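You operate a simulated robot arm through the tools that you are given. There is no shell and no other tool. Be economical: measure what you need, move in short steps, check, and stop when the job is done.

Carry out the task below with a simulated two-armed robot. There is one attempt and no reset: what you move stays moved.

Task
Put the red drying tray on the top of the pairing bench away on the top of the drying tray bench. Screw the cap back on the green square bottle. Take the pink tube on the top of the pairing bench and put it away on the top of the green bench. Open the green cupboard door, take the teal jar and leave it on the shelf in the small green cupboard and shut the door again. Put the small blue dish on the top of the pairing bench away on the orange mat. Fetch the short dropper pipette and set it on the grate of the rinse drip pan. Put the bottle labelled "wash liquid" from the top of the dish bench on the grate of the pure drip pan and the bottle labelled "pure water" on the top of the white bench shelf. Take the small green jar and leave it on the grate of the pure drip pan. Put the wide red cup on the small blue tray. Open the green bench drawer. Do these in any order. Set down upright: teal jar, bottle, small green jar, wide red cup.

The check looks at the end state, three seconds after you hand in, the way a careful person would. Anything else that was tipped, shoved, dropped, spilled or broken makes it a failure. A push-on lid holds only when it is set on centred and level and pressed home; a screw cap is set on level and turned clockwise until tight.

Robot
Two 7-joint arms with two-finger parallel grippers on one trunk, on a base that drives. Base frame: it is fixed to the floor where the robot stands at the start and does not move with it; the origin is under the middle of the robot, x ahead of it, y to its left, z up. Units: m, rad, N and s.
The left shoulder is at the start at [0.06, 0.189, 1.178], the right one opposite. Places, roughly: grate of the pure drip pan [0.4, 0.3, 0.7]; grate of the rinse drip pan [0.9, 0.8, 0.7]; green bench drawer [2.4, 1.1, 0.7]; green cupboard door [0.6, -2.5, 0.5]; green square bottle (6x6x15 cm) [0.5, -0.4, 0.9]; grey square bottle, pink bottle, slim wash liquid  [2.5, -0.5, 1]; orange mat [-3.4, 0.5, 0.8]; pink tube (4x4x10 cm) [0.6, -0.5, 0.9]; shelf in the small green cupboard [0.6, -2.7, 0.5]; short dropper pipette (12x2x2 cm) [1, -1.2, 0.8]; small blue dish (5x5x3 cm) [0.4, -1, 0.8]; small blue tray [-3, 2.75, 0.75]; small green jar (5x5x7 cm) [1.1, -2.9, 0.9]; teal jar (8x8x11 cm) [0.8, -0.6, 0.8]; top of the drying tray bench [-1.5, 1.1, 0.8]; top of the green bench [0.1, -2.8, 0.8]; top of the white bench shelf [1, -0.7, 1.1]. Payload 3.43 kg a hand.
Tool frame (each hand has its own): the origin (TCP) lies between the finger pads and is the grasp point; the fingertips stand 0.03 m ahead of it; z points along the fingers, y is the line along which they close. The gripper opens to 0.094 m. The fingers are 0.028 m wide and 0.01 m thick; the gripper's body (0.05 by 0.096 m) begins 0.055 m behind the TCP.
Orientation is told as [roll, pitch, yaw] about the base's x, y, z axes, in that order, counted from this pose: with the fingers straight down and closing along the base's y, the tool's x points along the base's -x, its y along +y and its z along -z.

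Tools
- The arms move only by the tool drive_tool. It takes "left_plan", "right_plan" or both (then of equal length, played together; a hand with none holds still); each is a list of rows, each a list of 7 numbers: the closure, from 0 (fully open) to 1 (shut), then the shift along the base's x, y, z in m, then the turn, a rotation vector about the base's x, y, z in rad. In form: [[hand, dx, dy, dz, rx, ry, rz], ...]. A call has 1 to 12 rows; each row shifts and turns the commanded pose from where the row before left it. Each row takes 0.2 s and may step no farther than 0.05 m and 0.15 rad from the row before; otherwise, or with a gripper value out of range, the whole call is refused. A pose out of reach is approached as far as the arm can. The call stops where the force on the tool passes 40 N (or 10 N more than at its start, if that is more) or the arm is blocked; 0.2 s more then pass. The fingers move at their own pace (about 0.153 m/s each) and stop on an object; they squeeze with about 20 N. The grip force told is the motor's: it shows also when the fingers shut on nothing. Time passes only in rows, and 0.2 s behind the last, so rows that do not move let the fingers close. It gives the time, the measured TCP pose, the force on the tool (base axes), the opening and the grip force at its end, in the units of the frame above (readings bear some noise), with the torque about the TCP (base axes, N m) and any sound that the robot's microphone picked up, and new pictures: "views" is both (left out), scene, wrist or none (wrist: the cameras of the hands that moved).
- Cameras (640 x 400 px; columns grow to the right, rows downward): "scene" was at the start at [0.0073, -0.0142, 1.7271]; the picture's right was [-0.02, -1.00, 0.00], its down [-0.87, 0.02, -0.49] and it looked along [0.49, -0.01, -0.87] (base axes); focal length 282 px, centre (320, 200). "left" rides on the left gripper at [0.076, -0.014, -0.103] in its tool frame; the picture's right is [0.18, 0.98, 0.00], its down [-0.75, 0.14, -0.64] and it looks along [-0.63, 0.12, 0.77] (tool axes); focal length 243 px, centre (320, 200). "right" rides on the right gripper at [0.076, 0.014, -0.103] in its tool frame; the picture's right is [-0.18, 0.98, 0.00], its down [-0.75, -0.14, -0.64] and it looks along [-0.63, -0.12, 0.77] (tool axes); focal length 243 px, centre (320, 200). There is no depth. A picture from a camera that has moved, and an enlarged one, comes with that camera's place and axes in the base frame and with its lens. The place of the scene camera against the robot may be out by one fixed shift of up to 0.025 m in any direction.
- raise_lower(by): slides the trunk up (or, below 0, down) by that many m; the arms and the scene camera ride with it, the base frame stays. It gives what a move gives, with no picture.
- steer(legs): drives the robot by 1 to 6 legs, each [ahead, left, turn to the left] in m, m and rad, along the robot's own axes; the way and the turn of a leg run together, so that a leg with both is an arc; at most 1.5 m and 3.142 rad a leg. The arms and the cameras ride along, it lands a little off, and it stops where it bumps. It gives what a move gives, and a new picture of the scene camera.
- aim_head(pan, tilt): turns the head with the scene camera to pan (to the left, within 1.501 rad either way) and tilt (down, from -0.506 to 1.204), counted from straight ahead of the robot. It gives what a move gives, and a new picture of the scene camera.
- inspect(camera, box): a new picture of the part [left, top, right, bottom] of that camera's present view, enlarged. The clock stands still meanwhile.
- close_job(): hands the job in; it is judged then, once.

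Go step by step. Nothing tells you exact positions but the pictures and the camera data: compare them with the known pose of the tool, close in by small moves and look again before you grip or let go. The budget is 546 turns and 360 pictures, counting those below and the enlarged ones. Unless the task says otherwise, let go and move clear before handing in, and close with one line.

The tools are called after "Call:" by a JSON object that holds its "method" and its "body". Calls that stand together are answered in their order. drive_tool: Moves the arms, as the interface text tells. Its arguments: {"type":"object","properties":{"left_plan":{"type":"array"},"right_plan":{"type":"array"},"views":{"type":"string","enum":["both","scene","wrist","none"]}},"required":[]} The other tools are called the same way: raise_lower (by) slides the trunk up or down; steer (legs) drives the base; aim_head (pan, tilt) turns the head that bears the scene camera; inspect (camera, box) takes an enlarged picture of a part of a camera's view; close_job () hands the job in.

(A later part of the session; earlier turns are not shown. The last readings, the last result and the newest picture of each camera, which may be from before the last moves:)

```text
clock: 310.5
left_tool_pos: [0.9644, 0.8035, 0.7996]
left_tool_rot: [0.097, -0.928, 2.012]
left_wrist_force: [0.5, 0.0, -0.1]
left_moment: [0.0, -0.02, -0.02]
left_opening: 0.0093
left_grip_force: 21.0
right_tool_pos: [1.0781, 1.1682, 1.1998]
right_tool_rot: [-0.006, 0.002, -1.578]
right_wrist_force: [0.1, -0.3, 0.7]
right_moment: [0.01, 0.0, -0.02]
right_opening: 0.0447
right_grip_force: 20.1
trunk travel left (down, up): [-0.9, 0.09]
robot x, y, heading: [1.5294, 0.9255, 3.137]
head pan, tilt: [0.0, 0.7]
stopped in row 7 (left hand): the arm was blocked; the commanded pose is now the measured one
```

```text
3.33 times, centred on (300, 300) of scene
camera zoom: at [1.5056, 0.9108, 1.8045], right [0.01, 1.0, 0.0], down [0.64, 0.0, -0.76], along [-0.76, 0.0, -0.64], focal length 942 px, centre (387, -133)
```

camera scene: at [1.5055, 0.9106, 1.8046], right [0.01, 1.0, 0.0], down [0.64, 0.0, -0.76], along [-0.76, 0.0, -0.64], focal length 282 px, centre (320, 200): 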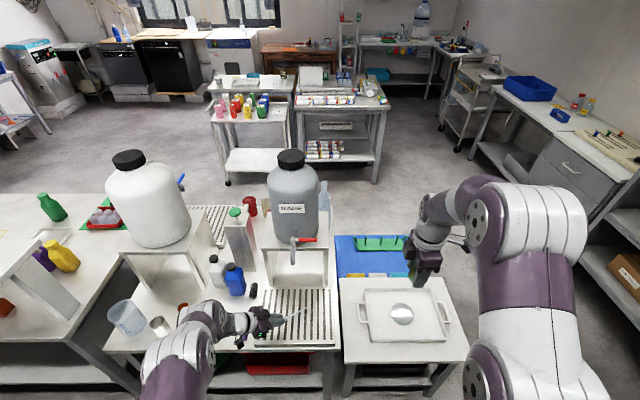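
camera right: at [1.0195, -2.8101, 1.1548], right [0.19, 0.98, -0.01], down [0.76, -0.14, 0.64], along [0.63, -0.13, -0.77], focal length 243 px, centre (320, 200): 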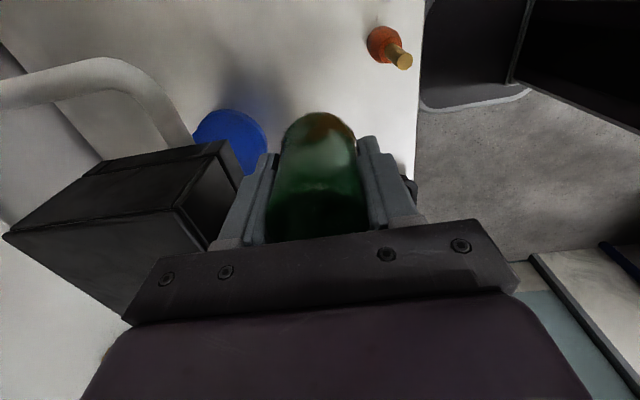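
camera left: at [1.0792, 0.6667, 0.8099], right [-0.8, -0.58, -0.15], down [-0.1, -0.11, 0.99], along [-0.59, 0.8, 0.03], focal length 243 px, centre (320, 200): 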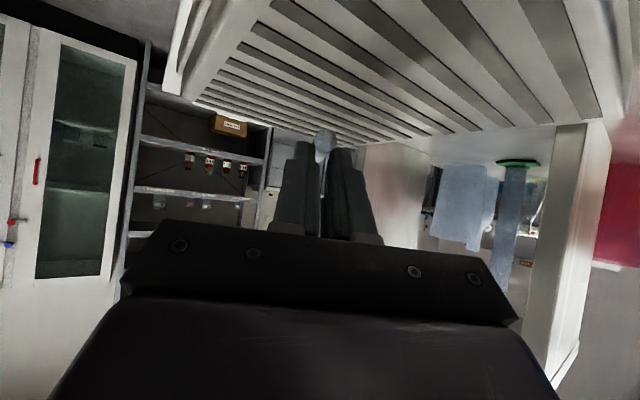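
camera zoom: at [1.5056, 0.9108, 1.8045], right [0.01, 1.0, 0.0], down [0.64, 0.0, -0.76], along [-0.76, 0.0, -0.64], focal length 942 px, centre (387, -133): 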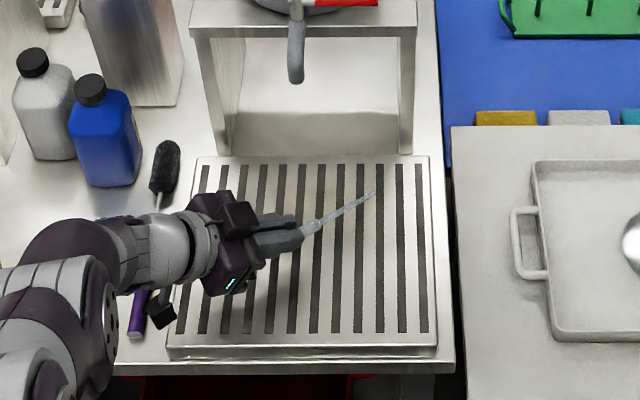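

The arm's reach is exhausted here; I lift, back off and turn the robot so the hand points more straight ahead.

Call:
{"method": "drive_tool", "body": {"left_plan": [[1, 0, 0, 0.04, 0, 0, 0], [1, 0.02, 0, 0.04, 0, 0, 0], [1, 0.03, -0.01, 0.035, -0.04, 0.03, 0.04], [1, 0.04, -0.02, 0.02, -0.03, 0.03, 0.04], [1, 0.04, -0.02, 0.02, 0, 0, 0], [1, 0.04, -0.02, 0.02, 0, 0, 0], [1, 0.04, -0.0, 0.02, 0, 0, 0]], "views": "none"}}

Call:
{"method": "steer", "body": {"legs": [[-0.05, 0.32, 0], [0, 0, -0.63]]}}

```text
clock: 312.1
left_tool_pos: [1.1757, 0.7335, 0.9953]
left_tool_rot: [0.237, -0.89, 1.982]
left_wrist_force: [0.1, 0.0, 0.1]
left_moment: [-0.02, 0.02, 0.05]
left_opening: 0.0092
left_grip_force: 20.0
right_tool_pos: [1.0785, 1.1689, 1.2012]
right_tool_rot: [-0.008, 0.004, -1.579]
right_wrist_force: [0.1, -0.1, -0.7]
right_moment: [-0.01, 0.03, 0.01]
right_opening: 0.0448
right_grip_force: 19.7
trunk travel left (down, up): [-0.9, 0.09]
robot x, y, heading: [1.5319, 0.921, 3.136]
head pan, tilt: [0.0, 0.7]
```

```text
clock: 316.0
left_tool_pos: [1.179, 0.6562, 0.9939]
left_tool_rot: [0.232, -0.891, 1.356]
left_wrist_force: [-0.2, -0.1, -1.2]
left_moment: [-0.01, -0.02, -0.01]
left_opening: 0.0093
left_grip_force: 20.4
right_tool_pos: [1.3563, 1.0642, 1.2016]
right_tool_rot: [-0.009, 0.003, -2.208]
right_wrist_force: [-0.1, 0.1, 0.3]
right_moment: [0.02, 0.0, 0.0]
right_opening: 0.0446
right_grip_force: 19.6
trunk travel left (down, up): [-0.9, 0.09]
robot x, y, heading: [1.5787, 0.6002, 2.51]
head pan, tilt: [0.0, 0.7]
camera scene: at [1.5589, 0.6031, 1.8046], right [0.59, 0.81, 0.0], down [0.52, -0.38, -0.76], along [-0.62, 0.45, -0.64], focal length 282 px, centre (320, 200)
```

scene: 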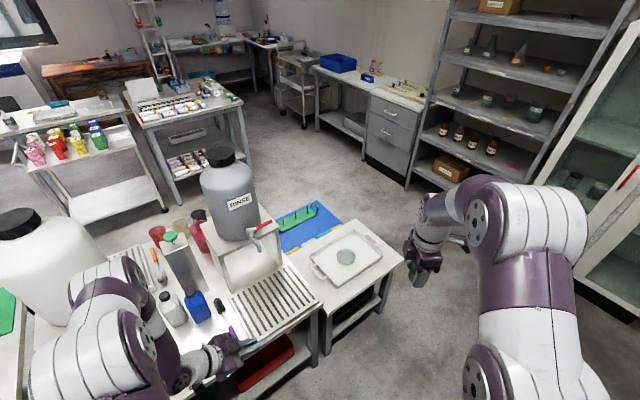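

Call:
{"method": "drive_tool", "body": {"left_plan": [[1, 0, 0, 0, -0.016, -0.073, -0.092], [1, 0, 0, 0, -0.016, -0.073, -0.092], [1, 0, 0, 0, 0, 0, 0.15], [1, 0, 0, 0, 0, 0, 0.15], [1, 0, 0, 0, 0, 0, 0.15], [1, 0, 0, 0, 0, 0, 0.15]]}}

```text
clock: 317.4
left_tool_pos: [1.1803, 0.6574, 0.9932]
left_tool_rot: [-0.004, -0.889, 1.955]
left_wrist_force: [-0.6, 0.2, 0.1]
left_moment: [-0.04, 0.01, 0.02]
left_opening: 0.009
left_grip_force: 19.9
right_tool_pos: [1.3575, 1.0652, 1.2001]
right_tool_rot: [-0.008, 0.0, -2.207]
right_wrist_force: [0.6, -0.2, -1.5]
right_moment: [-0.02, 0.0, 0.0]
right_opening: 0.0447
right_grip_force: 20.0
trunk travel left (down, up): [-0.9, 0.09]
robot x, y, heading: [1.577, 0.6002, 2.503]
head pan, tilt: [0.0, 0.7]
camera scene: at [1.5601, 0.6038, 1.8046], right [0.59, 0.81, 0.0], down [0.52, -0.38, -0.77], along [-0.62, 0.45, -0.64], focal length 282 px, centre (320, 200)
camera left: at [1.2398, 0.5438, 0.9989], right [-0.87, -0.47, -0.14], down [-0.12, -0.07, 0.99], along [-0.48, 0.88, 0.01], focal length 243 px, centre (320, 200)
```

scene: 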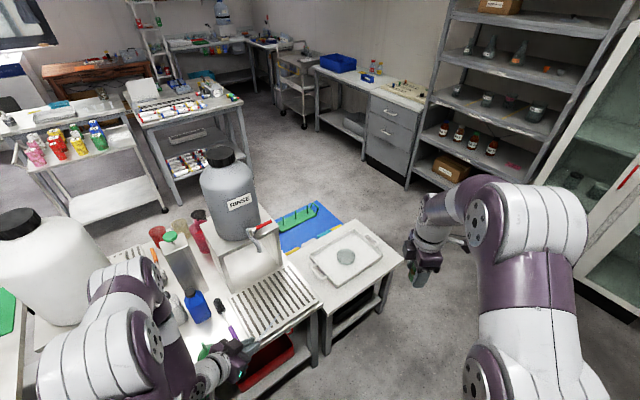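
left: 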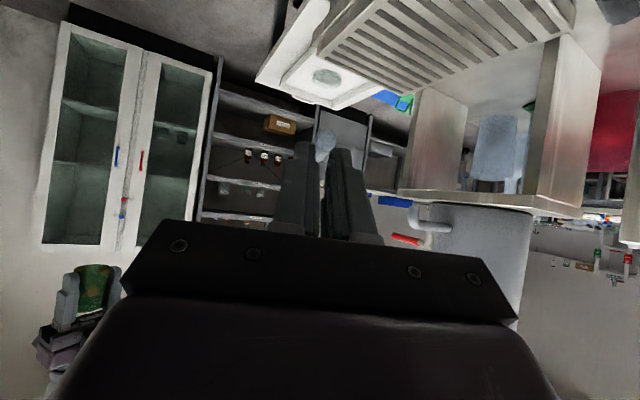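

Call:
{"method": "drive_tool", "body": {"left_plan": [[1, -0.033, 0.0226, -0.01, 0, 0, 0], [1, -0.033, 0.0226, -0.01, 0, 0, 0], [1, -0.033, 0.0226, -0.02, 0, 0, 0], [1, -0.033, 0.0226, -0.025, 0, 0, 0], [1, -0.033, 0.0226, -0.025, 0, 0, 0], [1, 0, 0, -0.03, 0, 0, 0], [1, 0, 0, -0.03, 0, 0, 0], [1, 0, 0, -0.03, 0, 0, 0]]}}

Call:
{"method": "inspect", "body": {"camera": "scene", "box": [150, 240, 350, 390]}}

```text
clock: 319.2
left_tool_pos: [1.0136, 0.7691, 0.8142]
left_tool_rot: [-0.006, -0.89, 1.957]
left_wrist_force: [-0.2, 0.3, 0.0]
left_moment: [-0.01, 0.01, 0.01]
left_opening: 0.0088
left_grip_force: 20.3
right_tool_pos: [1.3571, 1.0645, 1.201]
right_tool_rot: [-0.006, 0.003, -2.208]
right_wrist_force: [-0.2, -0.6, -1.6]
right_moment: [0.02, 0.01, -0.01]
right_opening: 0.0446
right_grip_force: 20.4
trunk travel left (down, up): [-0.9, 0.09]
robot x, y, heading: [1.579, 0.6022, 2.504]
head pan, tilt: [0.0, 0.7]
camera scene: at [1.5583, 0.6034, 1.8046], right [0.59, 0.81, 0.0], down [0.52, -0.38, -0.76], along [-0.62, 0.45, -0.64], focal length 282 px, centre (320, 200)
camera left: at [1.0737, 0.6569, 0.8182], right [-0.87, -0.47, -0.15], down [-0.12, -0.08, 0.99], along [-0.48, 0.88, 0.01], focal length 243 px, centre (320, 200)
```

scene: 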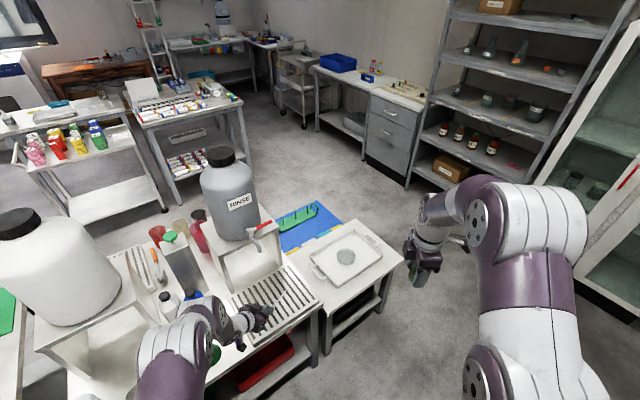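
left: 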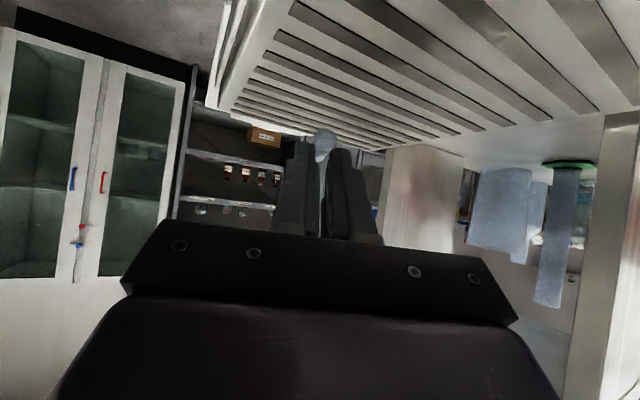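

```text
2.67 times, centred on (250, 315) of scene
camera zoom: at [1.5583, 0.6034, 1.8046], right [0.59, 0.81, 0.0], down [0.52, -0.38, -0.76], along [-0.62, 0.45, -0.64], focal length 753 px, centre (507, -107)
```

zoom: 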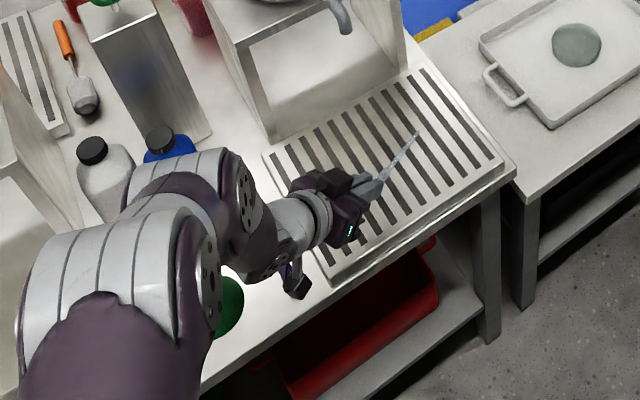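

Call:
{"method": "drive_tool", "body": {"left_plan": [[1, 0, 0, -0.015, 0, 0, 0], [1, 0, 0, -0.015, 0, 0, 0], [1, 0, 0, -0.01, 0, 0, 0]], "views": "none"}}

Call:
{"method": "inspect", "body": {"camera": "scene", "box": [150, 240, 350, 390]}}

```text
clock: 320.0
left_tool_pos: [1.0147, 0.7687, 0.775]
left_tool_rot: [-0.003, -0.89, 1.954]
left_wrist_force: [0.2, 0.2, -0.3]
left_moment: [0.02, 0.03, 0.02]
left_opening: 0.0091
left_grip_force: 19.9
right_tool_pos: [1.3568, 1.0649, 1.2002]
right_tool_rot: [-0.009, 0.002, -2.207]
right_wrist_force: [-0.4, -0.2, -0.8]
right_moment: [0.0, 0.0, 0.02]
right_opening: 0.0447
right_grip_force: 20.0
trunk travel left (down, up): [-0.9, 0.09]
robot x, y, heading: [1.5813, 0.6017, 2.505]
head pan, tilt: [0.0, 0.7]
```

```text
2.67 times, centred on (250, 315) of scene
camera zoom: at [1.5593, 0.6031, 1.8046], right [0.59, 0.81, 0.0], down [0.52, -0.38, -0.76], along [-0.62, 0.45, -0.64], focal length 753 px, centre (507, -107)
```

zoom: 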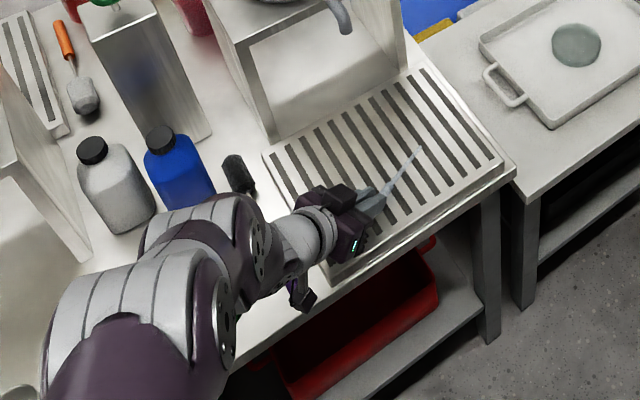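

Call:
{"method": "drive_tool", "body": {"left_plan": [[1, 0, 0, -0.01, 0, 0, 0], [1, 0, 0, -0.008, 0, 0, 0], [1, 0, 0, -0.006, 0, 0, 0], [1, 0, 0, -0.005, 0, 0, 0]], "views": "wrist"}}

Call:
{"method": "inspect", "body": {"camera": "scene", "box": [150, 240, 350, 390]}}

```text
clock: 321.2
left_tool_pos: [0.9872, 0.7806, 0.7757]
left_tool_rot: [0.043, -0.918, 1.918]
left_wrist_force: [-0.1, -0.3, 0.1]
left_moment: [-0.01, -0.03, 0.01]
left_opening: 0.0088
left_grip_force: 20.1
right_tool_pos: [1.3583, 1.0647, 1.2011]
right_tool_rot: [-0.007, 0.004, -2.208]
right_wrist_force: [0.0, -0.6, -0.2]
right_moment: [-0.01, 0.0, 0.02]
right_opening: 0.0446
right_grip_force: 20.1
trunk travel left (down, up): [-0.9, 0.09]
robot x, y, heading: [1.5793, 0.5997, 2.509]
head pan, tilt: [0.0, 0.7]
stopped in row 4 (left hand): the arm was blocked; the commanded pose is now the measured one
camera left: at [1.047, 0.6671, 0.7767], right [-0.87, -0.47, -0.12], down [-0.09, -0.09, 0.99], along [-0.48, 0.88, 0.04], focal length 243 px, centre (320, 200)
```

left: 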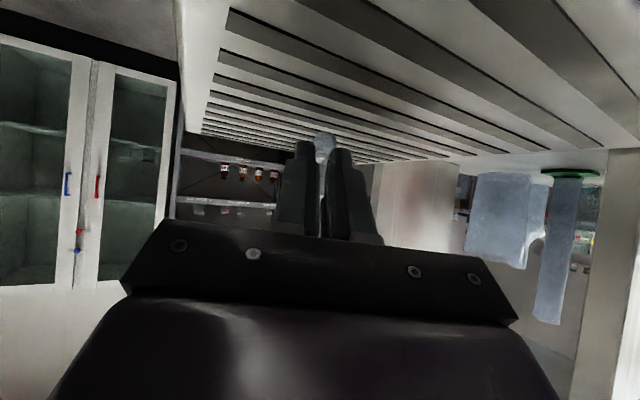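

```text
2.67 times, centred on (250, 315) of scene
camera zoom: at [1.5597, 0.6031, 1.8045], right [0.59, 0.81, 0.0], down [0.52, -0.38, -0.77], along [-0.62, 0.45, -0.64], focal length 753 px, centre (507, -107)
```

zoom: 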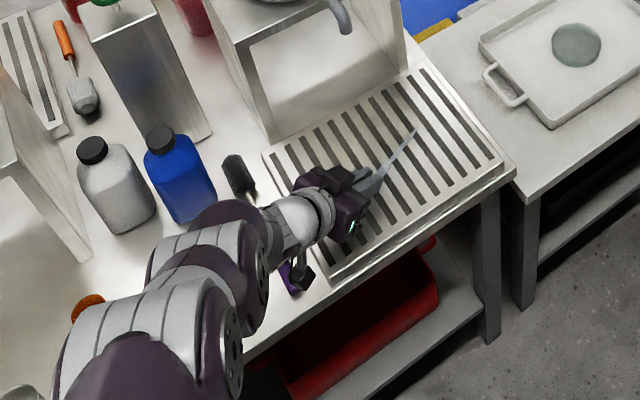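

Call:
{"method": "raise_lower", "body": {"by": -0.03}}

Call:
{"method": "inspect", "body": {"camera": "scene", "box": [150, 240, 350, 390]}}

```text
clock: 321.8
left_tool_pos: [0.9847, 0.7811, 0.7595]
left_tool_rot: [0.05, -0.933, 1.911]
left_wrist_force: [4.5, -2.7, 12.2]
left_moment: [-0.02, -0.08, 0.0]
left_opening: 0.0091
left_grip_force: 20.3
right_tool_pos: [1.3585, 1.0634, 1.1792]
right_tool_rot: [-0.009, 0.003, -2.205]
right_wrist_force: [0.2, -0.4, -1.1]
right_moment: [-0.01, 0.02, -0.03]
right_opening: 0.0444
right_grip_force: 19.9
trunk travel left (down, up): [-0.878, 0.112]
robot x, y, heading: [1.5806, 0.6001, 2.508]
head pan, tilt: [0.0, 0.7]
stopped: the force on the tool passed its limit (the readings are from after the stop); the commanded pose is now the measured one
```

```text
2.67 times, centred on (250, 315) of scene
camera zoom: at [1.5619, 0.602, 1.7822], right [0.59, 0.81, 0.0], down [0.52, -0.38, -0.77], along [-0.62, 0.45, -0.64], focal length 753 px, centre (507, -107)
```

zoom: 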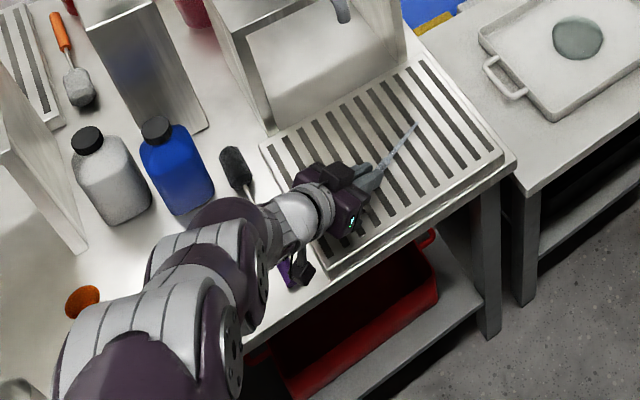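

Call:
{"method": "drive_tool", "body": {"left_plan": [[0.8, 0, 0, 0.0, 0, 0, 0], [0.6, 0, 0, 0, 0, 0, 0], [0.5, 0, 0, 0.0, 0, 0, 0], [0.5, 0.01, -0.02, 0.02, 0, 0, 0], [0.5, 0.01, -0.025, 0.03, 0, 0, 0], [0.5, 0.02, -0.025, 0.03, 0, 0, 0]]}}

Call:
{"method": "inspect", "body": {"camera": "scene", "box": [150, 240, 350, 390]}}

```text
clock: 323.2
left_tool_pos: [1.0232, 0.7102, 0.8371]
left_tool_rot: [0.05, -0.929, 1.912]
left_wrist_force: [0.1, -0.3, 0.4]
left_moment: [0.02, 0.0, 0.0]
left_opening: 0.0467
left_grip_force: 0.0
right_tool_pos: [1.3575, 1.0645, 1.1784]
right_tool_rot: [-0.009, 0.006, -2.208]
right_wrist_force: [0.0, 0.3, -0.1]
right_moment: [0.01, 0.05, -0.01]
right_opening: 0.0449
right_grip_force: 20.5
trunk travel left (down, up): [-0.878, 0.112]
robot x, y, heading: [1.5783, 0.6022, 2.504]
head pan, tilt: [0.0, 0.7]
camera scene: at [1.56, 0.6026, 1.7824], right [0.59, 0.81, 0.0], down [0.52, -0.38, -0.77], along [-0.62, 0.45, -0.64], focal length 282 px, centre (320, 200)
camera left: at [1.0842, 0.5985, 0.8369], right [-0.88, -0.47, -0.12], down [-0.08, -0.1, 0.99], along [-0.48, 0.88, 0.05], focal length 243 px, centre (320, 200)
```

scene: 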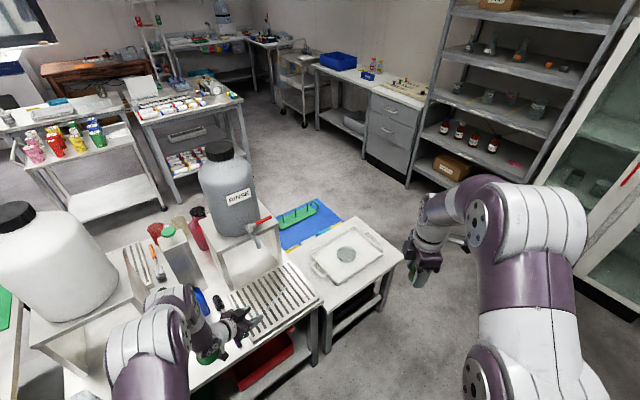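
left: 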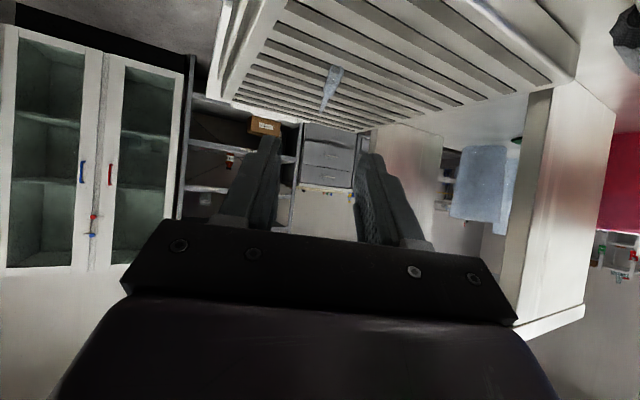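

```text
2.67 times, centred on (250, 315) of scene
camera zoom: at [1.56, 0.6026, 1.7824], right [0.59, 0.81, 0.0], down [0.52, -0.38, -0.77], along [-0.62, 0.45, -0.64], focal length 753 px, centre (507, -107)
```

zoom: 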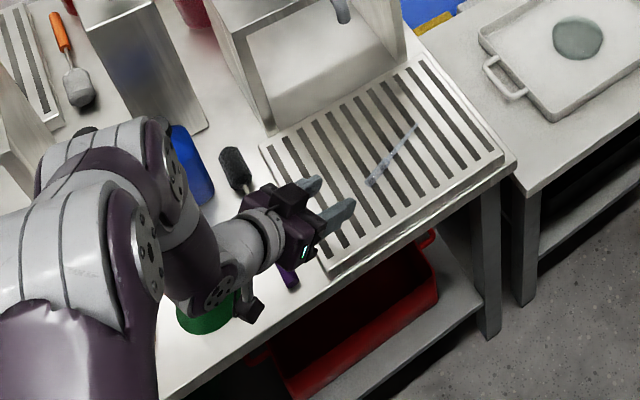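

Call:
{"method": "drive_tool", "body": {"left_plan": [[0.5, 0.0, 0, 0.045, 0, 0, 0], [0, 0.0, 0, 0.045, 0, 0, 0], [0, 0.0, 0, 0.045, 0, 0, 0], [0, 0.02, 0, 0.04, 0, 0, 0.0], [0, 0.03, 0, 0.03, 0, 0, 0.1], [0, 0.03, 0, 0.02, 0, 0, 0.1], [0, 0.03, -0.02, 0.02, 0, 0, 0.1]], "views": "scene"}}

```text
clock: 324.8
left_tool_pos: [1.1348, 0.6905, 1.0837]
left_tool_rot: [0.052, -0.933, 2.21]
left_wrist_force: [0.9, -0.1, 0.3]
left_moment: [-0.01, 0.02, 0.0]
left_opening: 0.0937
left_grip_force: 0.0
right_tool_pos: [1.3578, 1.0641, 1.1794]
right_tool_rot: [-0.009, 0.004, -2.204]
right_wrist_force: [0.4, -0.6, -1.3]
right_moment: [-0.01, 0.01, -0.01]
right_opening: 0.0447
right_grip_force: 19.9
trunk travel left (down, up): [-0.878, 0.112]
robot x, y, heading: [1.5763, 0.6034, 2.51]
head pan, tilt: [0.0, 0.7]
camera scene: at [1.5611, 0.6021, 1.7825], right [0.59, 0.81, 0.0], down [0.52, -0.38, -0.77], along [-0.62, 0.45, -0.64], focal length 282 px, centre (320, 200)
```

scene: 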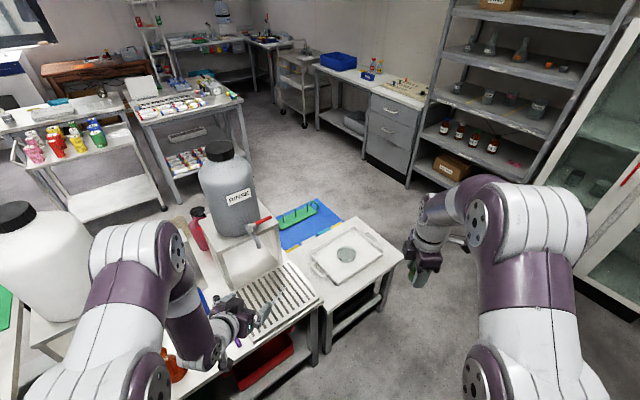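

Call:
{"method": "steer", "body": {"legs": [[-0.2, 0, 0], [0, 0, -2.51], [0, 0.45, 0]]}}

Call:
{"method": "aim_head", "body": {"pan": 0.0, "tilt": 0.6}}

```text
clock: 334.6
left_tool_pos: [2.1479, 1.1253, 1.0835]
left_tool_rot: [0.05, -0.93, -0.294]
left_wrist_force: [-1.1, -0.3, 0.4]
left_moment: [0.02, 0.01, 0.0]
left_opening: 0.0938
left_grip_force: 0.0
right_tool_pos: [2.1897, 0.6914, 1.1775]
right_tool_rot: [-0.006, 0.002, 1.574]
right_wrist_force: [0.5, 0.1, -1.1]
right_moment: [0.0, 0.01, 0.03]
right_opening: 0.0446
right_grip_force: 19.7
trunk travel left (down, up): [-0.878, 0.112]
robot x, y, heading: [1.7369, 0.9346, 0.005]
head pan, tilt: [0.0, 0.7]
camera scene: at [1.763, 0.9193, 1.7825], right [0.0, -1.0, 0.0], down [-0.64, 0.0, -0.76], along [0.76, 0.0, -0.64], focal length 282 px, centre (320, 200)
```

scene: 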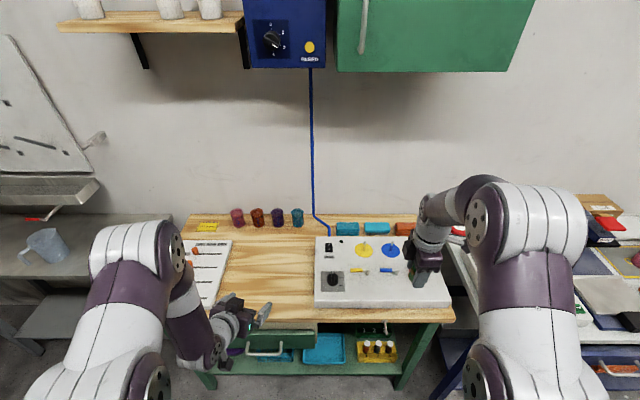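

```text
clock: 335.3
left_tool_pos: [2.1483, 1.1237, 1.0818]
left_tool_rot: [0.049, -0.931, -0.292]
left_wrist_force: [0.0, 0.8, -0.2]
left_moment: [-0.03, -0.01, -0.02]
left_opening: 0.0938
left_grip_force: 0.0
right_tool_pos: [2.1913, 0.6917, 1.1792]
right_tool_rot: [-0.009, 0.004, 1.573]
right_wrist_force: [0.0, 0.1, -0.6]
right_moment: [0.02, -0.02, -0.02]
right_opening: 0.0444
right_grip_force: 19.8
trunk travel left (down, up): [-0.878, 0.112]
robot x, y, heading: [1.7372, 0.932, 0.0]
head pan, tilt: [0.0, 0.6]
camera scene: at [1.7664, 0.9211, 1.7911], right [0.0, -1.0, 0.0], down [-0.57, 0.0, -0.82], along [0.82, 0.0, -0.57], focal length 282 px, centre (320, 200)
```

scene: 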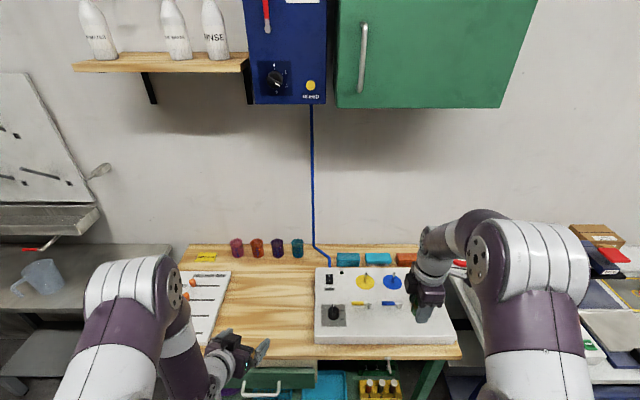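

Call:
{"method": "steer", "body": {"legs": [[-0.25, 0.0, 0]]}}

Call:
{"method": "inspect", "body": {"camera": "scene", "box": [180, 220, 440, 385]}}

```text
clock: 337.1
left_tool_pos: [1.897, 1.1241, 1.0825]
left_tool_rot: [0.049, -0.929, -0.293]
left_wrist_force: [-0.1, 0.6, 0.4]
left_moment: [0.02, 0.01, 0.01]
left_opening: 0.0941
left_grip_force: 0.0
right_tool_pos: [1.9394, 0.6909, 1.1772]
right_tool_rot: [-0.005, 0.004, 1.569]
right_wrist_force: [-0.1, 0.1, -0.6]
right_moment: [-0.01, 0.02, -0.01]
right_opening: 0.0447
right_grip_force: 20.3
trunk travel left (down, up): [-0.878, 0.112]
robot x, y, heading: [1.4844, 0.9354, 0.003]
head pan, tilt: [0.0, 0.6]
camera scene: at [1.5157, 0.92, 1.7911], right [0.0, -1.0, 0.0], down [-0.57, 0.0, -0.82], along [0.82, 0.0, -0.57], focal length 282 px, centre (320, 200)
```

scene: 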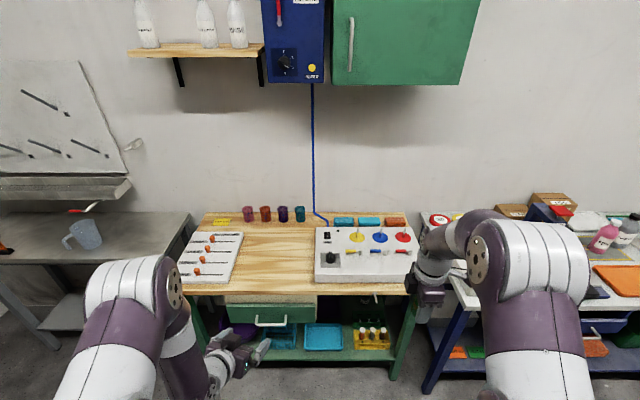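

```text
2.42 times, centred on (310, 302) of scene
camera zoom: at [1.5157, 0.92, 1.7911], right [0.0, -1.0, 0.0], down [-0.57, 0.0, -0.82], along [0.82, 0.0, -0.57], focal length 685 px, centre (344, -48)
```

zoom: 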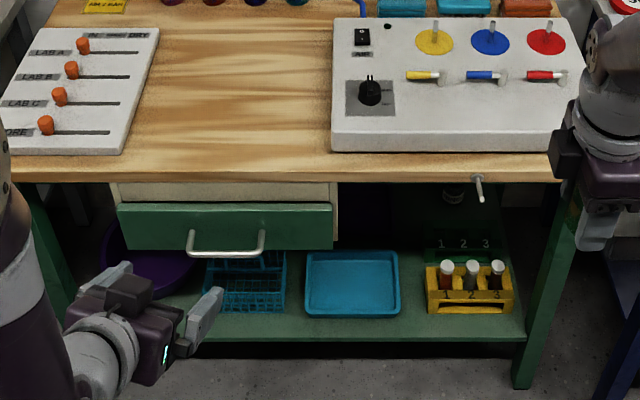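

Call:
{"method": "drive_tool", "body": {"left_plan": [[0, 0, 0, 0, -0.03, 0.13, 0], [0, 0, 0, 0, -0.03, 0.13, 0], [0, 0, 0, 0, -0.03, 0.13, 0], [0, 0, 0, 0, -0.03, 0.13, 0], [0, 0, 0, 0, -0.03, 0.13, 0], [0, 0, 0, 0, -0.03, 0.13, 0], [0, 0, 0, 0, -0.03, 0.11, 0], [0, 0, 0, 0, 0, 0, 0.15], [0, 0, 0, 0, 0, 0, 0.15], [0, 0, 0, 0, 0, 0, 0.15], [0, 0, 0, 0, 0, 0, 0.15]], "views": "none"}}

Call:
{"method": "drive_tool", "body": {"left_plan": [[0, 0, 0, 0, 0, 0, 0.15], [0, 0, 0, 0, 0, 0, 0.15], [0, 0, 0, 0, 0, 0, 0.15], [0, 0, 0, 0, 0, 0, 0.15], [0, 0, 0, 0, 0, 0, 0.15], [0, 0, 0, 0, 0, 0, 0.15], [0, 0, 0, 0, 0, 0, 0.15], [0, 0, 0, 0, 0, 0, 0.15], [0, 0, 0, 0, 0, 0, 0.06]], "views": "none"}}

```text
clock: 339.5
left_tool_pos: [1.8951, 1.1229, 1.0843]
left_tool_rot: [-0.363, -0.081, 0.526]
left_wrist_force: [-0.2, 0.3, 0.5]
left_moment: [-0.03, -0.03, 0.0]
left_opening: 0.094
left_grip_force: 0.0
right_tool_pos: [1.9366, 0.6902, 1.1773]
right_tool_rot: [-0.007, 0.004, 1.572]
right_wrist_force: [-0.4, 0.2, -0.8]
right_moment: [0.01, -0.01, 0.01]
right_opening: 0.0446
right_grip_force: 20.2
trunk travel left (down, up): [-0.878, 0.112]
robot x, y, heading: [1.484, 0.9325, 0.0]
head pan, tilt: [0.0, 0.6]
```

```text
clock: 341.5
left_tool_pos: [1.8956, 1.1224, 1.0831]
left_tool_rot: [-0.364, -0.08, 1.784]
left_wrist_force: [0.2, -0.9, -0.5]
left_moment: [-0.03, 0.02, -0.02]
left_opening: 0.094
left_grip_force: 0.0
right_tool_pos: [1.9362, 0.691, 1.1784]
right_tool_rot: [-0.006, 0.003, 1.571]
right_wrist_force: [-0.7, 0.1, -1.2]
right_moment: [0.0, 0.02, 0.03]
right_opening: 0.0445
right_grip_force: 19.6
trunk travel left (down, up): [-0.878, 0.112]
robot x, y, heading: [1.4813, 0.9318, 0.0]
head pan, tilt: [0.0, 0.6]
```

Call:
{"method": "drive_tool", "body": {"left_plan": [[0, 0, 0, 0, -0.08, 0, 0], [0, 0, 0, 0, 0, 0, -0.12], [0, 0, 0, 0, 0, 0, -0.11], [0, 0.01, 0, 0, 0, -0.14, 0], [0, 0.01, 0, 0, 0, -0.14, 0], [0, 0.01, 0, 0, 0, -0.14, 0], [0, 0.01, 0, 0, 0, -0.14, 0], [0, 0.01, 0, 0, 0, -0.14, 0], [0, 0.01, 0, 0, 0, -0.14, 0]]}}

Call:
{"method": "raise_lower", "body": {"by": -0.27}}

Call:
{"method": "inspect", "body": {"camera": "left", "box": [0, 0, 640, 400]}}

```text
clock: 343.5
left_tool_pos: [1.943, 1.1282, 1.0818]
left_tool_rot: [-1.02, -0.024, 1.574]
left_wrist_force: [0.3, -0.7, -0.4]
left_moment: [0.03, 0.01, 0.02]
left_opening: 0.0939
left_grip_force: 0.0
left hand out of reach, approached as far as the arm can: row 4, 5
right_tool_pos: [1.9371, 0.6903, 1.1782]
right_tool_rot: [-0.007, 0.003, 1.572]
right_wrist_force: [-0.4, 0.0, 0.1]
right_moment: [-0.01, 0.01, -0.01]
right_opening: 0.0444
right_grip_force: 19.6
trunk travel left (down, up): [-0.878, 0.112]
robot x, y, heading: [1.4823, 0.9321, 0.004]
head pan, tilt: [0.0, 0.6]
camera scene: at [1.5144, 0.9202, 1.7911], right [0.0, -1.0, 0.0], down [-0.57, 0.0, -0.82], along [0.82, 0.0, -0.57], focal length 282 px, centre (320, 200)
camera left: at [1.8625, 1.0503, 1.1462], right [-0.51, -0.17, -0.84], down [-0.62, 0.75, 0.23], along [0.59, 0.65, -0.49], focal length 243 px, centre (320, 200)
```

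scene: 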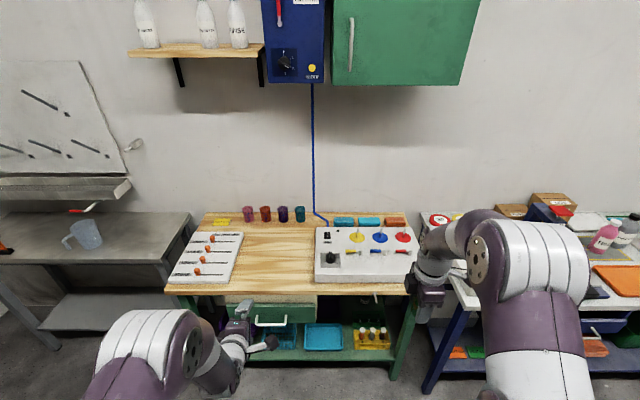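
left: 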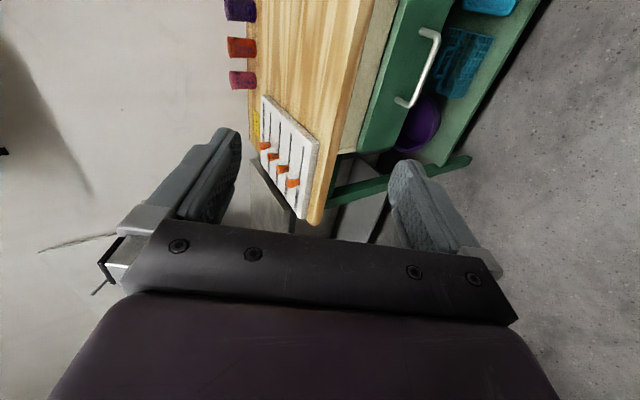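

```text
clock: 346.2
left_tool_pos: [1.9433, 1.1279, 0.8127]
left_tool_rot: [-1.018, -0.024, 1.577]
left_wrist_force: [0.1, 0.8, 0.0]
left_moment: [0.01, 0.01, 0.0]
left_opening: 0.094
left_grip_force: 0.0
right_tool_pos: [1.9377, 0.691, 0.909]
right_tool_rot: [-0.007, 0.003, 1.572]
right_wrist_force: [0.2, 1.2, 0.8]
right_moment: [-0.01, 0.01, -0.02]
right_opening: 0.0445
right_grip_force: 20.1
trunk travel left (down, up): [-0.608, 0.382]
robot x, y, heading: [1.4817, 0.9303, 0.002]
head pan, tilt: [0.0, 0.6]
```

```text
1.00 times, centred on (320, 200) of left
camera zoom: at [1.8624, 1.0502, 0.8764], right [-0.52, -0.17, -0.84], down [-0.62, 0.75, 0.24], along [0.59, 0.65, -0.49], focal length 243 px, centre (320, 200)
```

zoom: 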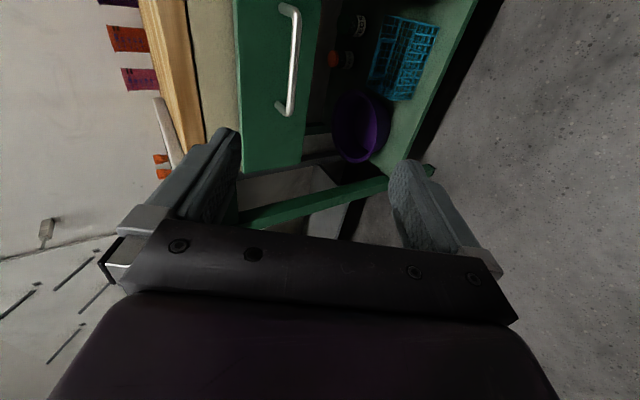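

Call:
{"method": "steer", "body": {"legs": [[0.14, 0, 0]]}}

Call:
{"method": "drive_tool", "body": {"left_plan": [[0, 0, 0, -0.038, 0, 0, 0], [0, 0.025, 0, -0.015, 0, 0, 0], [0, 0.025, 0, -0.015, 0, 0, 0]], "views": "wrist"}}

```text
clock: 347.6
left_tool_pos: [2.0844, 1.1278, 0.8119]
left_tool_rot: [-1.016, -0.024, 1.574]
left_wrist_force: [-0.4, 0.6, 0.6]
left_moment: [0.01, 0.03, -0.02]
left_opening: 0.094
left_grip_force: 0.0
right_tool_pos: [2.0785, 0.6902, 0.9071]
right_tool_rot: [-0.006, 0.003, 1.569]
right_wrist_force: [0.3, 0.2, 0.0]
right_moment: [0.02, 0.02, 0.0]
right_opening: 0.0447
right_grip_force: 20.1
trunk travel left (down, up): [-0.608, 0.382]
robot x, y, heading: [1.6217, 0.9326, 0.001]
head pan, tilt: [0.0, 0.6]
camera scene: at [1.6557, 0.9202, 1.5211], right [0.0, -1.0, 0.0], down [-0.57, 0.0, -0.82], along [0.82, 0.0, -0.57], focal length 282 px, centre (320, 200)
```

scene: 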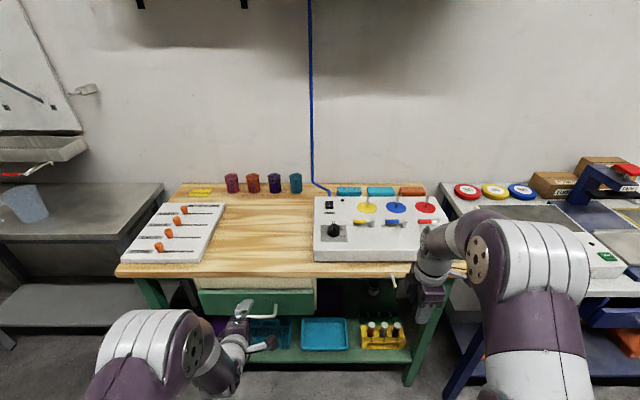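

```text
clock: 348.4
left_tool_pos: [2.1347, 1.1284, 0.7442]
left_tool_rot: [-1.017, -0.026, 1.575]
left_wrist_force: [-0.2, 0.5, 0.0]
left_moment: [0.0, -0.02, -0.04]
left_opening: 0.0939
left_grip_force: 0.1
right_tool_pos: [2.0779, 0.6899, 0.9068]
right_tool_rot: [-0.006, 0.003, 1.571]
right_wrist_force: [0.3, -0.5, -1.4]
right_moment: [-0.03, 0.02, 0.0]
right_opening: 0.0447
right_grip_force: 20.4
trunk travel left (down, up): [-0.608, 0.382]
robot x, y, heading: [1.6195, 0.9345, 0.004]
head pan, tilt: [0.0, 0.6]
camera left: at [2.0542, 1.0501, 0.8078], right [-0.52, -0.17, -0.84], down [-0.62, 0.75, 0.24], along [0.59, 0.65, -0.49], focal length 243 px, centre (320, 200)
```

left: 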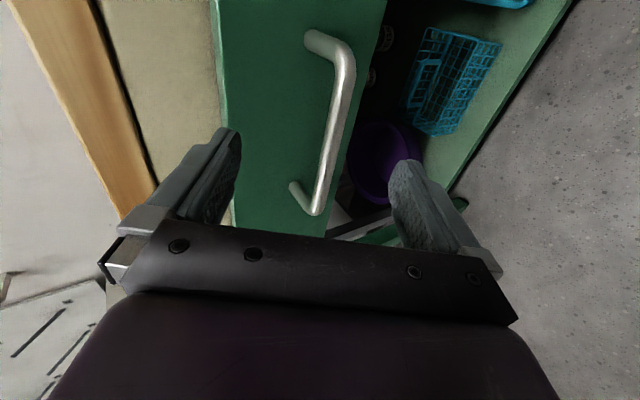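

Call:
{"method": "drive_tool", "body": {"left_plan": [[0, 0.022, 0, -0.014, 0, 0, 0], [0, 0.02, 0, -0.013, 0, 0, 0], [0.5, 0, 0, 0, 0, 0, 0], [1, 0, 0, 0, 0, 0, 0], [1, 0, 0, 0, 0, 0, 0]], "views": "wrist"}}

```text
clock: 348.9
left_tool_pos: [2.1573, 1.1279, 0.7278]
left_tool_rot: [-1.025, -0.025, 1.575]
left_wrist_force: [-35.8, -3.2, 27.1]
left_moment: [0.03, -2.83, -0.28]
left_opening: 0.094
left_grip_force: 0.0
right_tool_pos: [2.075, 0.6913, 0.9074]
right_tool_rot: [-0.007, 0.002, 1.571]
right_wrist_force: [1.8, 0.1, -1.1]
right_moment: [-0.03, 0.11, 0.01]
right_opening: 0.0447
right_grip_force: 19.9
trunk travel left (down, up): [-0.608, 0.382]
robot x, y, heading: [1.6242, 0.9316, 0.002]
head pan, tilt: [0.0, 0.6]
stopped in row 2 (left hand): the force on the tool passed its limit (the readings are from after the stop); the commanded pose is now the measured one
camera left: at [2.0778, 1.0505, 0.7911], right [-0.51, -0.17, -0.85], down [-0.63, 0.75, 0.23], along [0.59, 0.65, -0.48], focal length 243 px, centre (320, 200)
```

left: 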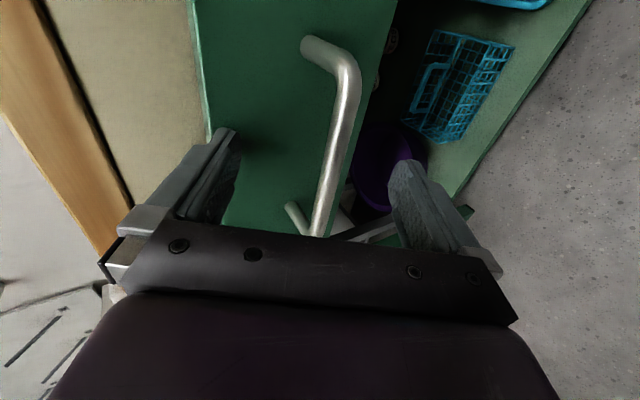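

Call:
{"method": "drive_tool", "body": {"left_plan": [[0.55, -0.004, 0, 0, 0, 0, 0], [0.55, 0, 0, 0, 0, 0, 0], [0.55, 0.01, 0, -0.006, 0, 0, 0], [0.55, 0.01, 0, -0.006, 0, 0, 0], [1, 0, 0, 0, 0, 0, 0], [1, 0, 0, 0, 0, 0, 0]], "views": "wrist"}}

```text
clock: 350.3
left_tool_pos: [2.1696, 1.1287, 0.7139]
left_tool_rot: [-1.014, -0.024, 1.575]
left_wrist_force: [-32.4, -3.7, -5.6]
left_moment: [-0.71, 0.09, 0.81]
left_opening: 0.0161
left_grip_force: 44.8
right_tool_pos: [2.075, 0.6906, 0.9085]
right_tool_rot: [-0.007, 0.004, 1.571]
right_wrist_force: [-1.0, 0.6, -0.6]
right_moment: [0.03, 0.01, -0.02]
right_opening: 0.0445
right_grip_force: 20.5
trunk travel left (down, up): [-0.608, 0.382]
robot x, y, heading: [1.6231, 0.9327, -0.001]
head pan, tilt: [0.0, 0.6]
camera left: at [2.0907, 1.0504, 0.777], right [-0.52, -0.17, -0.84], down [-0.62, 0.75, 0.24], along [0.59, 0.65, -0.49], focal length 243 px, centre (320, 200)
```

left: 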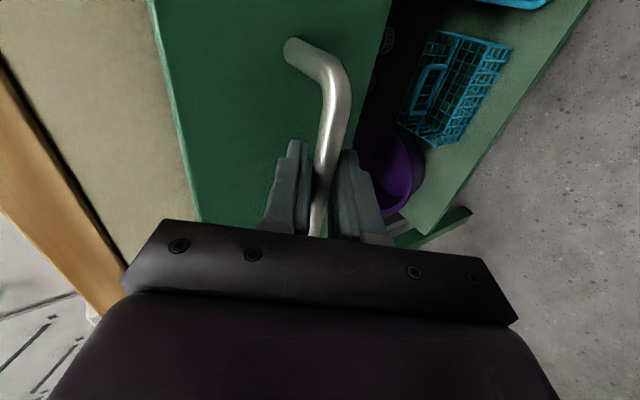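

Call:
{"method": "steer", "body": {"legs": [[-0.2, 0, 0]]}}

```text
clock: 351.9
left_tool_pos: [1.9762, 1.1283, 0.7133]
left_tool_rot: [-1.018, -0.025, 1.574]
left_wrist_force: [0.4, -5.1, -30.5]
left_moment: [-0.93, -0.05, 0.37]
left_opening: 0.0161
left_grip_force: 44.6
right_tool_pos: [1.8781, 0.6904, 0.9063]
right_tool_rot: [-0.004, 0.004, 1.57]
right_wrist_force: [-0.4, 0.9, -0.2]
right_moment: [-0.03, -0.02, 0.03]
right_opening: 0.0447
right_grip_force: 20.0
trunk travel left (down, up): [-0.608, 0.382]
robot x, y, heading: [1.4236, 0.9279, 0.004]
head pan, tilt: [0.0, 0.6]
camera scene: at [1.4567, 0.9206, 1.521], right [0.0, -1.0, 0.0], down [-0.57, 0.0, -0.82], along [0.82, 0.0, -0.57], focal length 282 px, centre (320, 200)
```

scene: 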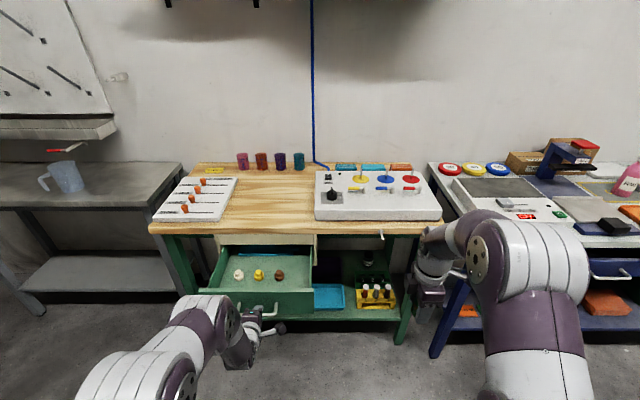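

Call:
{"method": "drive_tool", "body": {"left_plan": [[1, -0.025, 0, 0, 0, 0, 0], [1, -0.025, 0, 0, 0, 0, 0], [1, -0.025, 0, 0, 0, 0, 0]], "views": "scene"}}

```text
clock: 352.7
left_tool_pos: [1.8994, 1.1278, 0.7132]
left_tool_rot: [-1.018, -0.024, 1.575]
left_wrist_force: [-1.5, -0.2, -12.4]
left_moment: [-0.85, 0.05, 0.61]
left_opening: 0.0164
left_grip_force: 45.3
right_tool_pos: [1.8779, 0.6912, 0.9075]
right_tool_rot: [-0.006, 0.004, 1.572]
right_wrist_force: [0.5, -0.4, -0.7]
right_moment: [0.01, 0.02, 0.03]
right_opening: 0.0448
right_grip_force: 19.7
trunk travel left (down, up): [-0.608, 0.382]
robot x, y, heading: [1.4227, 0.9342, 0.001]
head pan, tilt: [0.0, 0.6]
camera scene: at [1.4543, 0.9204, 1.521], right [0.0, -1.0, 0.0], down [-0.57, 0.0, -0.82], along [0.82, 0.0, -0.57], focal length 282 px, centre (320, 200)
```

scene: 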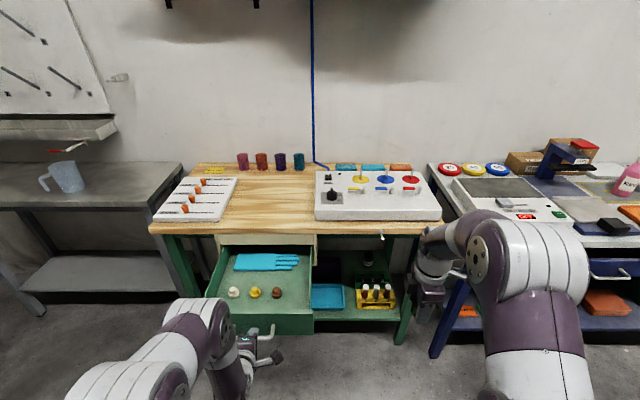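

Call:
{"method": "drive_tool", "body": {"left_plan": [[0.6, 0, 0, 0, 0, 0, 0], [0.4, 0, 0, 0, 0, 0, 0], [0.4, -0.03, 0, 0.018, 0, 0, 0], [0.4, -0.03, 0, 0.018, 0, 0, 0], [0.4, -0.02, 0, 0.04, 0, 0, 0], [0, 0, 0, 0.045, 0, 0, 0], [0, 0, 0, 0.045, 0, 0, 0], [0, 0, 0, 0.045, 0, 0.1, 0], [0, 0, 0, 0, 0, 0.14, 0], [0, 0, 0, 0, 0, 0.14, 0], [0, 0, 0, 0, 0, 0.14, 0], [0, 0, 0, 0, 0, 0.14, 0]], "views": "scene"}}

```text
clock: 355.3
left_tool_pos: [1.8188, 1.1282, 0.9263]
left_tool_rot: [-0.358, -0.021, 1.559]
left_wrist_force: [0.1, 0.8, 0.3]
left_moment: [0.04, 0.0, -0.04]
left_opening: 0.0942
left_grip_force: 0.1
right_tool_pos: [1.8769, 0.6908, 0.9074]
right_tool_rot: [-0.005, 0.004, 1.571]
right_wrist_force: [0.1, 0.3, 0.7]
right_moment: [0.0, -0.01, 0.0]
right_opening: 0.0446
right_grip_force: 19.8
trunk travel left (down, up): [-0.608, 0.382]
robot x, y, heading: [1.4233, 0.9356, -0.003]
head pan, tilt: [0.0, 0.6]
camera scene: at [1.4537, 0.9198, 1.5211], right [0.0, -1.0, 0.0], down [-0.57, 0.0, -0.82], along [0.82, 0.0, -0.57], focal length 282 px, centre (320, 200)
```

scene: 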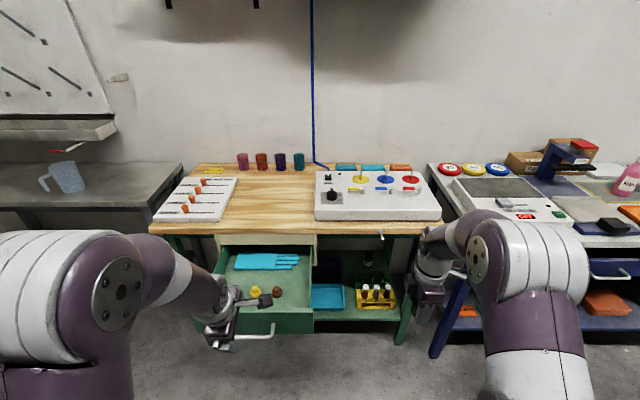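

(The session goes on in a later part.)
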